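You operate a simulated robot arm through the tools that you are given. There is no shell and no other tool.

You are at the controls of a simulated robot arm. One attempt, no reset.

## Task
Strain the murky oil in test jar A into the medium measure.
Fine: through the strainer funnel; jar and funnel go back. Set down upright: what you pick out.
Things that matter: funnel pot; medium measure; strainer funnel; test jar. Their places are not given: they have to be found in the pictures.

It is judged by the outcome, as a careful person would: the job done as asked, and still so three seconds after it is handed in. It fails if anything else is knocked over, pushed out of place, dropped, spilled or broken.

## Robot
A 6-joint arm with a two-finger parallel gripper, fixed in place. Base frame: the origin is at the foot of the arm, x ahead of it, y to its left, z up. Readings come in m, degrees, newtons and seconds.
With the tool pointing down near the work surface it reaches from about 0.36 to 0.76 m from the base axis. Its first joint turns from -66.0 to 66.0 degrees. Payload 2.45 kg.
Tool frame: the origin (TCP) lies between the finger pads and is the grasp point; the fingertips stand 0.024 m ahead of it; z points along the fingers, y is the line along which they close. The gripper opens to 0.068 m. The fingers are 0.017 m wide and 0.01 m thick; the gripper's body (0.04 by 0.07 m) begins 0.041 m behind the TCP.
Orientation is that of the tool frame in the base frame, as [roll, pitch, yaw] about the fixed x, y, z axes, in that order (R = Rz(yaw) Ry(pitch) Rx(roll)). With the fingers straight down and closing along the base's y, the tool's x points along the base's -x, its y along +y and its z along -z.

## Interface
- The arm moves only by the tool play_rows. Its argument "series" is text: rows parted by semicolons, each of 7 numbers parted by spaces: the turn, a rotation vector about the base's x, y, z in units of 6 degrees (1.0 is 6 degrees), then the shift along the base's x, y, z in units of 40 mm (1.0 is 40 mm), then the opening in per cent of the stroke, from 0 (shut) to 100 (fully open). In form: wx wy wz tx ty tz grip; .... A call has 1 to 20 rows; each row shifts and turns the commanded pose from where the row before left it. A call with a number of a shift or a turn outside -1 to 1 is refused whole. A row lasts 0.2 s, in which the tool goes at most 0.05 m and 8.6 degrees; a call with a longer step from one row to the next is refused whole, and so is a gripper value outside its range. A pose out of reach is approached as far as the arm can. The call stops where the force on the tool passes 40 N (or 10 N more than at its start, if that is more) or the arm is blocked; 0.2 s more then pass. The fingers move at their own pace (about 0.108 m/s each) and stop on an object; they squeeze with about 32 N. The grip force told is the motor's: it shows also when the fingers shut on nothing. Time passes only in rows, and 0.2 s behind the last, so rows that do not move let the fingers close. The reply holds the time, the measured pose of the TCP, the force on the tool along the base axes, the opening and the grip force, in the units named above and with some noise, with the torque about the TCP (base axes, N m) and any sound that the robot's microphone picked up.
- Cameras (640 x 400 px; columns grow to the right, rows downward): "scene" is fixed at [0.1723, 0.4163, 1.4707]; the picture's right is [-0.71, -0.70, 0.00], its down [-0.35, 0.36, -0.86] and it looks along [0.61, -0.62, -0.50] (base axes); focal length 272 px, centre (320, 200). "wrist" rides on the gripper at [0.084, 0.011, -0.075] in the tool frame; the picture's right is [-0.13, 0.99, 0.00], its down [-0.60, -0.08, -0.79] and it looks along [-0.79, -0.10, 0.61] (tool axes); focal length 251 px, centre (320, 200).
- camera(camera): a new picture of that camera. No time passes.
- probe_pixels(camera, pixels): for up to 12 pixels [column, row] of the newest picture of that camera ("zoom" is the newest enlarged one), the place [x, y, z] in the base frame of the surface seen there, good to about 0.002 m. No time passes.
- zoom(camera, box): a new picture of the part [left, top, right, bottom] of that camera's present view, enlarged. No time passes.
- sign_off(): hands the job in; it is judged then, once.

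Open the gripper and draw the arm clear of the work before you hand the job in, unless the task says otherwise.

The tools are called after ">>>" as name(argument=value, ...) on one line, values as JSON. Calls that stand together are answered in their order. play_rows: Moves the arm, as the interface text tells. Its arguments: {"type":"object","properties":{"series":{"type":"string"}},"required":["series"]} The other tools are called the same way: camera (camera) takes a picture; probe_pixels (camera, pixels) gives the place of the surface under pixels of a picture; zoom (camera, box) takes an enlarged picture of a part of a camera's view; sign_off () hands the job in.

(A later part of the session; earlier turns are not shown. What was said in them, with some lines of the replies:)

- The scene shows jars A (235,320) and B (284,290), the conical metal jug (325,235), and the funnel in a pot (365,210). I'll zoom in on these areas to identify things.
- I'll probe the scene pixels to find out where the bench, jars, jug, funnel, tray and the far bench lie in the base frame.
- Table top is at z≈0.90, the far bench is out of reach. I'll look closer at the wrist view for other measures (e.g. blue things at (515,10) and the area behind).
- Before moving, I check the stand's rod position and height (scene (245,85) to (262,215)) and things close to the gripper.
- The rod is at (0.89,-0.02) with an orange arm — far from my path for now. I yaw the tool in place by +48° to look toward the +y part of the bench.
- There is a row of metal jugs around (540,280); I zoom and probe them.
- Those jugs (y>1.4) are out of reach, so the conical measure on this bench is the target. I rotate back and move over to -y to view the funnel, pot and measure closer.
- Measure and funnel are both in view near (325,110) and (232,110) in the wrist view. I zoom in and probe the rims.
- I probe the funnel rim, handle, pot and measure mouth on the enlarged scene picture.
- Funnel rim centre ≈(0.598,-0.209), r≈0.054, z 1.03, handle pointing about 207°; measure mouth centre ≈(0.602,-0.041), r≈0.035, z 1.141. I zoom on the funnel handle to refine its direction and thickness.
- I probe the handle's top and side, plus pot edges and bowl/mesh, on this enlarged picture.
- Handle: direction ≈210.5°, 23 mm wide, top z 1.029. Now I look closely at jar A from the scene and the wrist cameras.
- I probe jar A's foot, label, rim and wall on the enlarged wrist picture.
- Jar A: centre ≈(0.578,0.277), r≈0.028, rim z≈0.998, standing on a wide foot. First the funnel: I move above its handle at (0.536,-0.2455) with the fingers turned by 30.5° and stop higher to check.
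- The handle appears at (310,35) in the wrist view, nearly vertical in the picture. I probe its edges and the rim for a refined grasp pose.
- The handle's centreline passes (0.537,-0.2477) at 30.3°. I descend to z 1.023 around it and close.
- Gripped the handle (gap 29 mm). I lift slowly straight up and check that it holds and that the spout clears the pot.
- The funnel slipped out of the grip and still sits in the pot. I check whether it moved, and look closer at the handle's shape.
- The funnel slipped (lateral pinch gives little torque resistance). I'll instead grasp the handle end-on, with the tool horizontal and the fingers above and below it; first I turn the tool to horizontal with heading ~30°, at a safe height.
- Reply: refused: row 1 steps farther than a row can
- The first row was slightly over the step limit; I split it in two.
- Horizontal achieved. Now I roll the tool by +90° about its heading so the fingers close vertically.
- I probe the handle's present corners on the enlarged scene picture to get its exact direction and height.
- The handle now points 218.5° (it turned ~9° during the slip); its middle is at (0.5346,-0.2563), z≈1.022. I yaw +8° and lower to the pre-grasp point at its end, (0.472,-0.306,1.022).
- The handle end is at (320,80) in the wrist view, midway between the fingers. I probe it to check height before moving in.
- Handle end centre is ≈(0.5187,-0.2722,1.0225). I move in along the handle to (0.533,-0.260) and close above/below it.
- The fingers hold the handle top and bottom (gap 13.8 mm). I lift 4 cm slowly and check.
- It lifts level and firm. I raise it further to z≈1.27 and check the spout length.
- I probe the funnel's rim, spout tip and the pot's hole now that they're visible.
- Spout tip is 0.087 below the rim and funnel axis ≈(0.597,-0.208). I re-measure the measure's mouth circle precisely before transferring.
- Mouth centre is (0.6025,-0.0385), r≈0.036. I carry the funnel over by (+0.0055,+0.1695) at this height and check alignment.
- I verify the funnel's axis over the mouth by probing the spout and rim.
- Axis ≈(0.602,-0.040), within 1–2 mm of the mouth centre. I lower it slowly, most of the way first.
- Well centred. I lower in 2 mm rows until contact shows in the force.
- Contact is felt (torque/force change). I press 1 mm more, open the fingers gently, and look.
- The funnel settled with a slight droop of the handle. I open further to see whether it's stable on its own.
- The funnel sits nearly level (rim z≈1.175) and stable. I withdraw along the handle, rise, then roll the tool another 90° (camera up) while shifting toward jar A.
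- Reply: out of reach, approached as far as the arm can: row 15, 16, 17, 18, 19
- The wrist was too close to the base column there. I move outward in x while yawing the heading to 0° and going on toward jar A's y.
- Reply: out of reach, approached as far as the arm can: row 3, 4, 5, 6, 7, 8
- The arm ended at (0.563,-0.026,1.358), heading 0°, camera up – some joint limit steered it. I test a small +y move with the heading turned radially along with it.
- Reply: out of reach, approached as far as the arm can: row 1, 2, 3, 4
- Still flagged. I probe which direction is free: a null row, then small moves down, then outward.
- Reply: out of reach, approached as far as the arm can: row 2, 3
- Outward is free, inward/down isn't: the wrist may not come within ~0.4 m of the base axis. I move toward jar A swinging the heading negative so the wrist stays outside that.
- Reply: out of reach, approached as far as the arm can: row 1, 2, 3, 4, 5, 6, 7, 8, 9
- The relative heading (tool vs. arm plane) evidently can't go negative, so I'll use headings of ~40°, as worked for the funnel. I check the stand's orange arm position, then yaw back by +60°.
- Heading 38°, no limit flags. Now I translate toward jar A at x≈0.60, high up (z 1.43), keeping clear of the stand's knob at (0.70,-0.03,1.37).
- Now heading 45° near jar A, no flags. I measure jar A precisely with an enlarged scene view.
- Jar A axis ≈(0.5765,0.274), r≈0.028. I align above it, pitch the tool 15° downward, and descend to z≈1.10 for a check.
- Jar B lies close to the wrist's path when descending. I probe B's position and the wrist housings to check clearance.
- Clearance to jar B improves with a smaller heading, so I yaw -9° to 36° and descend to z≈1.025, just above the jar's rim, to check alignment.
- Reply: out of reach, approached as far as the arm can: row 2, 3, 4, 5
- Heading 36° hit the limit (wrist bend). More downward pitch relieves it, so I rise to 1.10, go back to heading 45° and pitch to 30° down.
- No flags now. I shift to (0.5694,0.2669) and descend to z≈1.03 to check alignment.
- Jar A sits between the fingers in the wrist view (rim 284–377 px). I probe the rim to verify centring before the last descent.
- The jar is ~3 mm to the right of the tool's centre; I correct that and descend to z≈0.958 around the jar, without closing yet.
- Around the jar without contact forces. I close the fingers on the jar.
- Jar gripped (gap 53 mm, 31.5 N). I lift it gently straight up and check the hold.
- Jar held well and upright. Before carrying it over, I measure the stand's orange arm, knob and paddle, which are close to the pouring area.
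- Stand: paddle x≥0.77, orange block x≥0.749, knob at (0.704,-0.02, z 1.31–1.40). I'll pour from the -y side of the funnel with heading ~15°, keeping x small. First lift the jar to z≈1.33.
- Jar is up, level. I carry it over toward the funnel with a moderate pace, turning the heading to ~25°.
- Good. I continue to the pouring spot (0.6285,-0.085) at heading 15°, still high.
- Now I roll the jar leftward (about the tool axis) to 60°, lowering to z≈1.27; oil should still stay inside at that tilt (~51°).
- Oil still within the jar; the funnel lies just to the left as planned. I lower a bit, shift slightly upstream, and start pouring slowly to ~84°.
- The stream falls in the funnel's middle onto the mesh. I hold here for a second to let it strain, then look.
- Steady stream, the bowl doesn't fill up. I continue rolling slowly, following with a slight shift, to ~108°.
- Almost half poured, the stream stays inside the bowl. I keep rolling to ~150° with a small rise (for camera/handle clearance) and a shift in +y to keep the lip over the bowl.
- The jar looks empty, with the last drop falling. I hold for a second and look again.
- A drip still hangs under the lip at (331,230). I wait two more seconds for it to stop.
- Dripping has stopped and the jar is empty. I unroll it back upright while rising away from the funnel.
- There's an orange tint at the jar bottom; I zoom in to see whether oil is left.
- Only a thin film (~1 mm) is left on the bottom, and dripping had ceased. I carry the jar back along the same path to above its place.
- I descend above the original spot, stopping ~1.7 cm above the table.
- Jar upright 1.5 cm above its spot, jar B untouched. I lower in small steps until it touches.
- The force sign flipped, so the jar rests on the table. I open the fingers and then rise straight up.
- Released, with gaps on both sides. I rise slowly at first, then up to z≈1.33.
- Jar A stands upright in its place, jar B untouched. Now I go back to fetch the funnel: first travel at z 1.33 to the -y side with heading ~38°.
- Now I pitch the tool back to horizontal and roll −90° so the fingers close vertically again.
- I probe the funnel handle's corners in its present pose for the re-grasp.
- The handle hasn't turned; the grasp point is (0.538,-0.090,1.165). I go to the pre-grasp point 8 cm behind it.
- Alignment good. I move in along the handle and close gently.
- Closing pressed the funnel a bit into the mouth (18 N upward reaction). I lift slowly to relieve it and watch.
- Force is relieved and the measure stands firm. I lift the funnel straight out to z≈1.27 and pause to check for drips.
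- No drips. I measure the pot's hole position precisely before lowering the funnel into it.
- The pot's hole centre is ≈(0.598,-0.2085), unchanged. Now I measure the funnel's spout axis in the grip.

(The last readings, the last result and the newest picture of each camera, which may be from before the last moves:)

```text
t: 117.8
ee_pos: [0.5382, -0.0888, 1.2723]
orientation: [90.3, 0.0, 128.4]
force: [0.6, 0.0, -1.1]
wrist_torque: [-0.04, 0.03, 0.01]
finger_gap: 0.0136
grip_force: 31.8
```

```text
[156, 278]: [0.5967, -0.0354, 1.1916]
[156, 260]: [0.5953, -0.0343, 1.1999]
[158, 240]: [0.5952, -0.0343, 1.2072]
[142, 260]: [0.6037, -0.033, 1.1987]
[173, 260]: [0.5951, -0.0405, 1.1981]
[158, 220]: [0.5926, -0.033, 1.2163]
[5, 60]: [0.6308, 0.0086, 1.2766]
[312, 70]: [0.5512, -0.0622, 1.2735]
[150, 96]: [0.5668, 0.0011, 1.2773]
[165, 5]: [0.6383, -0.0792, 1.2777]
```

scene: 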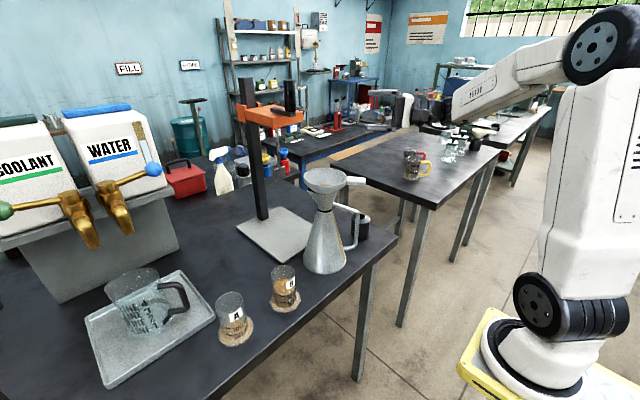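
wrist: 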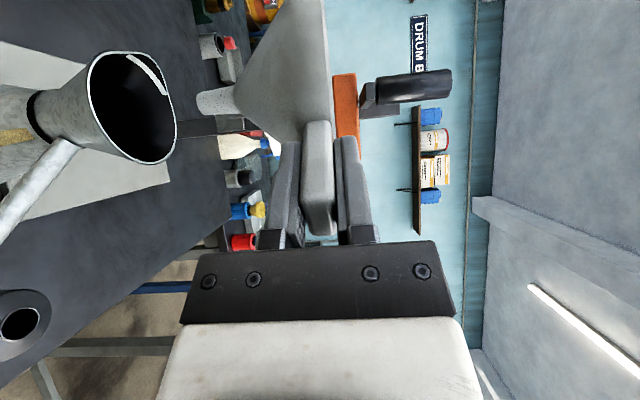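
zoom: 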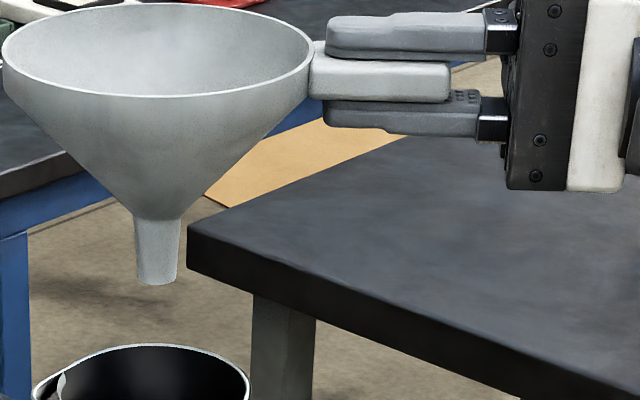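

Spout axis ≈(0.6013,-0.039). I carry the funnel by (-0.0033,-0.1695) to be above the pot.

>>> play_rows(series="0 0 0 -0.0165 -0.4 0 0;0 0 0 -0.0165 -0.7 0 0;0 0 0 -0.0165 -0.8 0 0;0 0 0 -0.0165 -0.8 0 0;0 0 0 -0.0165 -0.8 0 0;0 0 0 0 -0.5 0 0;0 0 0 0 -0.2375 0 0;0 0 0 0 0 -0.6 0;0 0 0 0 0 -0.8 0;0 0 0 0 0 -0.8 0;0 0 0 0 0 -0.6 0;0 0 0 0 0 0 0")

>>> zoom(camera="scene", box=[320, 150, 420, 250])

>>> camera(camera="wrist")

```text
t: 120.4
ee_pos: [0.5359, -0.2616, 1.1595]
orientation: [90.3, 0.0, 128.3]
force: [-0.2, -0.2, -0.8]
wrist_torque: [-0.02, 0.0, -0.01]
finger_gap: 0.0135
grip_force: 32.0
```

```text
4.00 times, centred on (370, 200) of scene
```

zoom: 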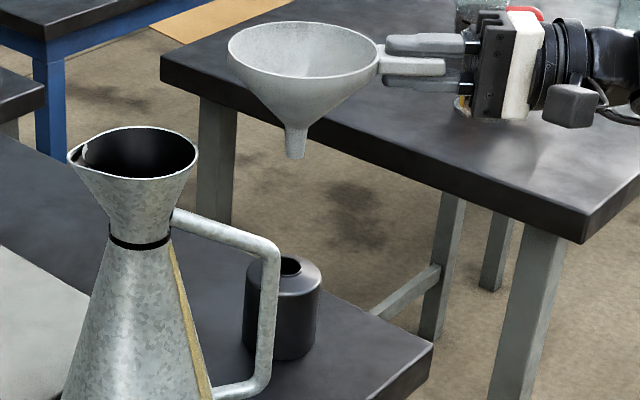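

```text
taken
```

wrist: 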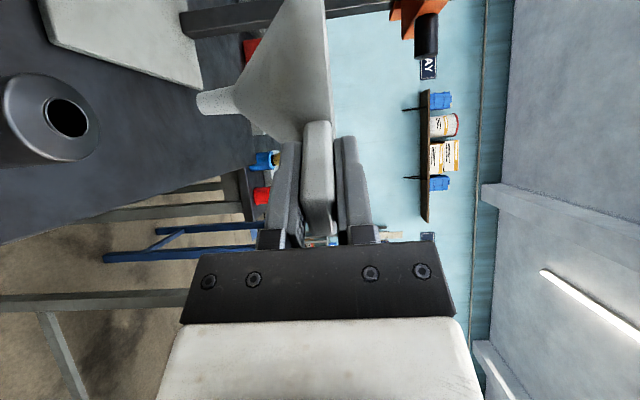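

I re-probe the hole (65,117) and the spout (200,103) in this wrist view to confirm alignment.

>>> probe_pixels(camera="wrist", pixels=[[45, 115], [88, 120], [65, 98], [68, 137], [5, 110], [99, 125], [203, 102], [215, 101], [203, 94], [203, 110]])

>>> probe_pixels(camera="zoom", pixels=[[294, 150], [294, 140], [290, 262], [298, 268], [320, 275], [285, 280]])

```text
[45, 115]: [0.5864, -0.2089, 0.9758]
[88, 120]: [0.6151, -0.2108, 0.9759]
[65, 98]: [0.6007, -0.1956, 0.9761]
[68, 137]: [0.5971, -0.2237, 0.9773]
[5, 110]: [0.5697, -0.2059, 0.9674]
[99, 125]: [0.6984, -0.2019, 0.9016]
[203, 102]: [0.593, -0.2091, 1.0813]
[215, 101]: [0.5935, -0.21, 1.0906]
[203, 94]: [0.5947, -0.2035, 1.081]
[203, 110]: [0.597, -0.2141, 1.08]
```

```text
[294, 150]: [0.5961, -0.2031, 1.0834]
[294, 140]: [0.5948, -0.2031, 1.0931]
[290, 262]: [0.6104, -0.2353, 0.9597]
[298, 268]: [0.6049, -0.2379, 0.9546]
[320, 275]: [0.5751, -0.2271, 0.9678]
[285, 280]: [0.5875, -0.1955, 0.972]
```

Spout axis (0.600,-0.208) vs. hole (0.600,-0.2097): aligned. I lower the funnel into the pot, then in small steps to contact.

>>> play_rows(series="0 0 0 0 -0.03 -0.5 0;0 0 0 0 0 -0.6 0;0 0 0 0 0 -0.6 0;0 0 0 0 0 -0.5 0;0 0 0 0 0 -0.3 0;0 0 0 0 0 -0.3 0;0 0 0 0 0 -0.2 0;0 0 0 0 0 -0.15 0;0 0 0 0 0 0 0")

>>> zoom(camera="scene", box=[320, 160, 420, 250])

```text
t: 122.4
ee_pos: [0.5341, -0.261, 1.0341]
orientation: [90.2, 0.1, 128.3]
force: [0.1, -1.0, -1.1]
wrist_torque: [-0.02, 0.02, 0.01]
finger_gap: 0.0136
grip_force: 32.0
```

```text
4.44 times, centred on (370, 205) of scene
```

zoom: 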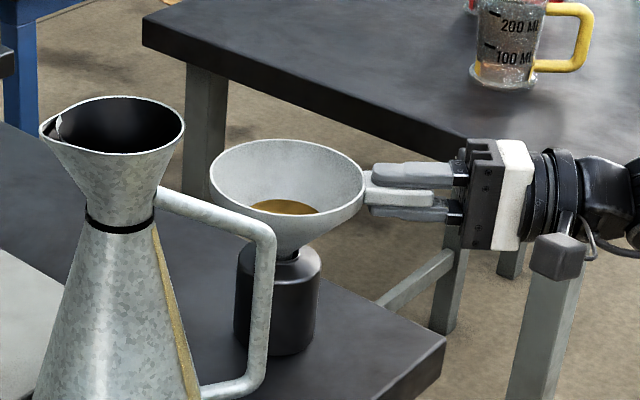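

The spout is in the pot. I lower in ~1 mm steps until contact.

>>> play_rows(series="0 0 0 0 0 -0.05 0;0 0 0 0 0 -0.05 0;0 0 0 0 0 -0.05 0;0 0 0 0 0 -0.025 0;0 0 0 0 0 0 0")

```text
t: 123.6
ee_pos: [0.5347, -0.2595, 1.0261]
orientation: [90.3, 0.0, 128.4]
force: [0.0, -0.2, -0.6]
wrist_torque: [-0.04, 0.02, -0.01]
finger_gap: 0.0132
grip_force: 31.7
```

>>> play_rows(series="0 0 0 0 0 -0.025 0;0 0 0 0 0 -0.025 0;0 0 0 0 0 0 0")

>>> zoom(camera="scene", box=[340, 170, 410, 240])

```text
t: 124.4
ee_pos: [0.534, -0.2604, 1.0245]
orientation: [90.3, 0.0, 128.4]
force: [-1.4, 1.3, 1.6]
wrist_torque: [0.12, -0.06, 0.15]
finger_gap: 0.0133
grip_force: 32.8
```

```text
5.71 times, centred on (375, 205) of scene
```

zoom: 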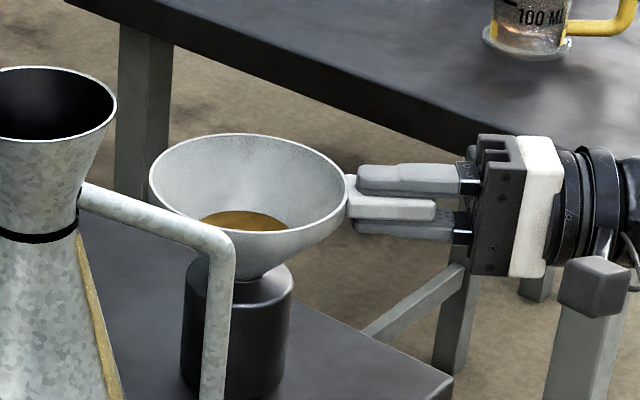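

Contact is felt at z 1.0245, like the original seat height. I open gently.

>>> play_rows(series="0 0 0 0 0 0 15;0 0 0 0 0 0 25;0 0 0 0 0 0 32;0 0 0 0 0 0 45;0 0 0 0 0 0 70;0 0 0 0 0 0 90;0 0 0 0 0 0 90")

>>> zoom(camera="scene", box=[340, 170, 410, 240])

>>> camera(camera="wrist")

```text
t: 126.0
ee_pos: [0.5345, -0.2597, 1.025]
orientation: [90.3, 0.0, 128.4]
force: [-0.1, 0.0, -1.1]
wrist_torque: [0.02, 0.01, -0.01]
finger_gap: 0.0612
grip_force: 0.2
```

```text
5.71 times, centred on (375, 205) of scene
```

zoom: 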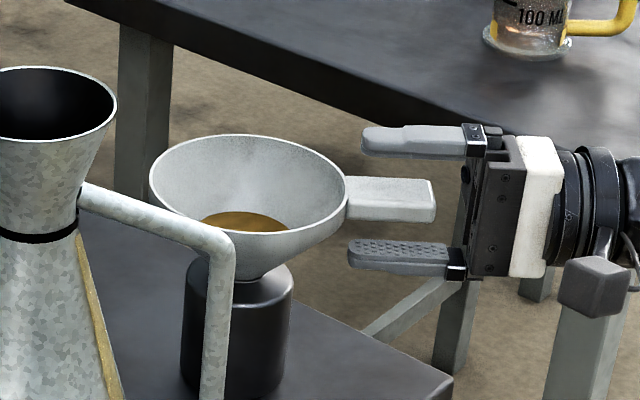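

```text
taken
```

wrist: 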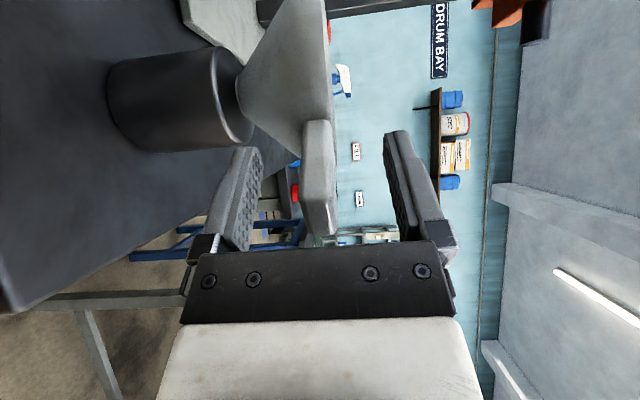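

The funnel sits level in its pot. I withdraw straight back along the handle, then rise clear.

>>> play_rows(series="0 0 0 -0.3 -0.238 0 90;0 0 0 -0.441 -0.35 0 100;0 0 0 -0.441 -0.35 0 100;0 0 0 -0.441 -0.35 0 100;0 0 0 -0.3 -0.238 0 100;0 0 0 0 0 0.8 100;0 0 0 0 0 0.9 100;0 0 0 0 0 0.9 100;0 0 0 0 0 0.9 100;0 0 0 0 0 0.9 100;0 0 0 0 0 0.9 100;0 0 0 0 0 0.9 100;0 0 0 0 0 0.9 100;0 0 0 0 0 0 100")

>>> camera(camera="scene")

>>> zoom(camera="scene", box=[200, 170, 400, 350])

```text
t: 129.0
ee_pos: [0.4609, -0.3187, 1.3088]
orientation: [90.3, 0.1, 128.5]
force: [-0.6, -0.8, 0.1]
wrist_torque: [0.02, -0.02, 0.0]
finger_gap: 0.0681
grip_force: 0.0
out of reach, approached as far as the arm can: row 5
```

```text
taken
```

scene: 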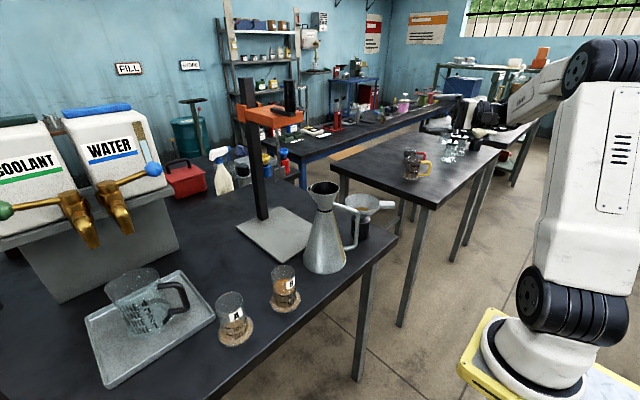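

```text
2.22 times, centred on (300, 260) of scene
```

zoom: 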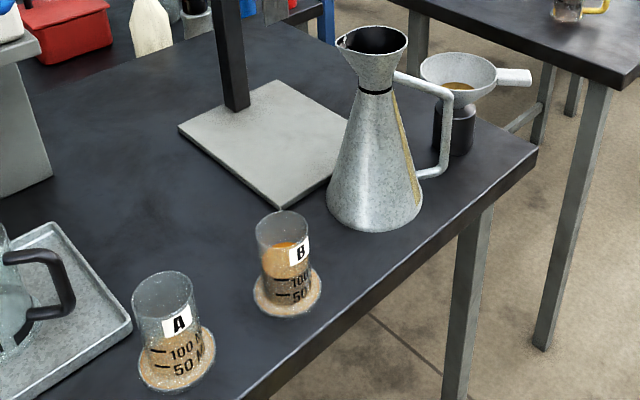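

Everything is in place. I take a last close look at jar A's remaining film and the bench for spills.

>>> zoom(camera="scene", box=[205, 280, 265, 355])

>>> probe_pixels(camera="zoom", pixels=[[310, 270], [280, 230], [330, 285], [300, 150], [290, 130], [310, 110], [320, 300], [350, 320]])

```text
5.33 times, centred on (235, 318) of scene
```

zoom: 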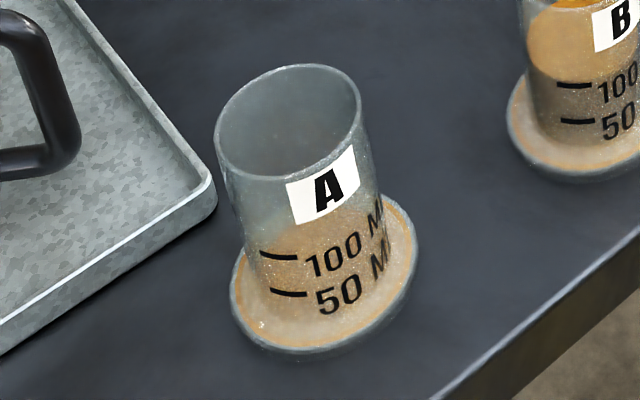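

```text
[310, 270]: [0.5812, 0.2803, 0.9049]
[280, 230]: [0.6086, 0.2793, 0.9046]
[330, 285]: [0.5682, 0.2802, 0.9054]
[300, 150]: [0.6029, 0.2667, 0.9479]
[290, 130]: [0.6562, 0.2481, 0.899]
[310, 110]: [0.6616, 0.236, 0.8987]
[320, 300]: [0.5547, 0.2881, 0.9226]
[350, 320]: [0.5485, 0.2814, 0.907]
```

The film surface in jar A is at z≈0.905 (it was 0.952), i.e. just the jar floor. The bench is dry, the jar and funnel are back and upright, and the arm is clear with the gripper open, so I hand the job in.

>>> sign_off()

```text
The job is handed in.
```

I poured jar A's oil through the strainer funnel into the medium measure, put the jar and funnel back, and handed the job in.

- **The measure:** I took the conical metal jug on the near bench to be the medium measure. It was the only one of that kind I could reach, and it carried no size label to confirm this. I could not see into it afterwards. The stream went into the funnel the whole time and I saw no spills.
- **Jar A:** It stands upright in its original spot, and the neighbouring jar B was not moved. A thin film is left on its floor; it had stopped dripping before I turned it back upright.
- **Strainer funnel:** It is seated level in its pot and was no longer dripping. My first grip slipped off the handle while the funnel was still in the pot, so its handle now points about 8° away from where it started.

The gripper is open and the arm is clear of the bench.
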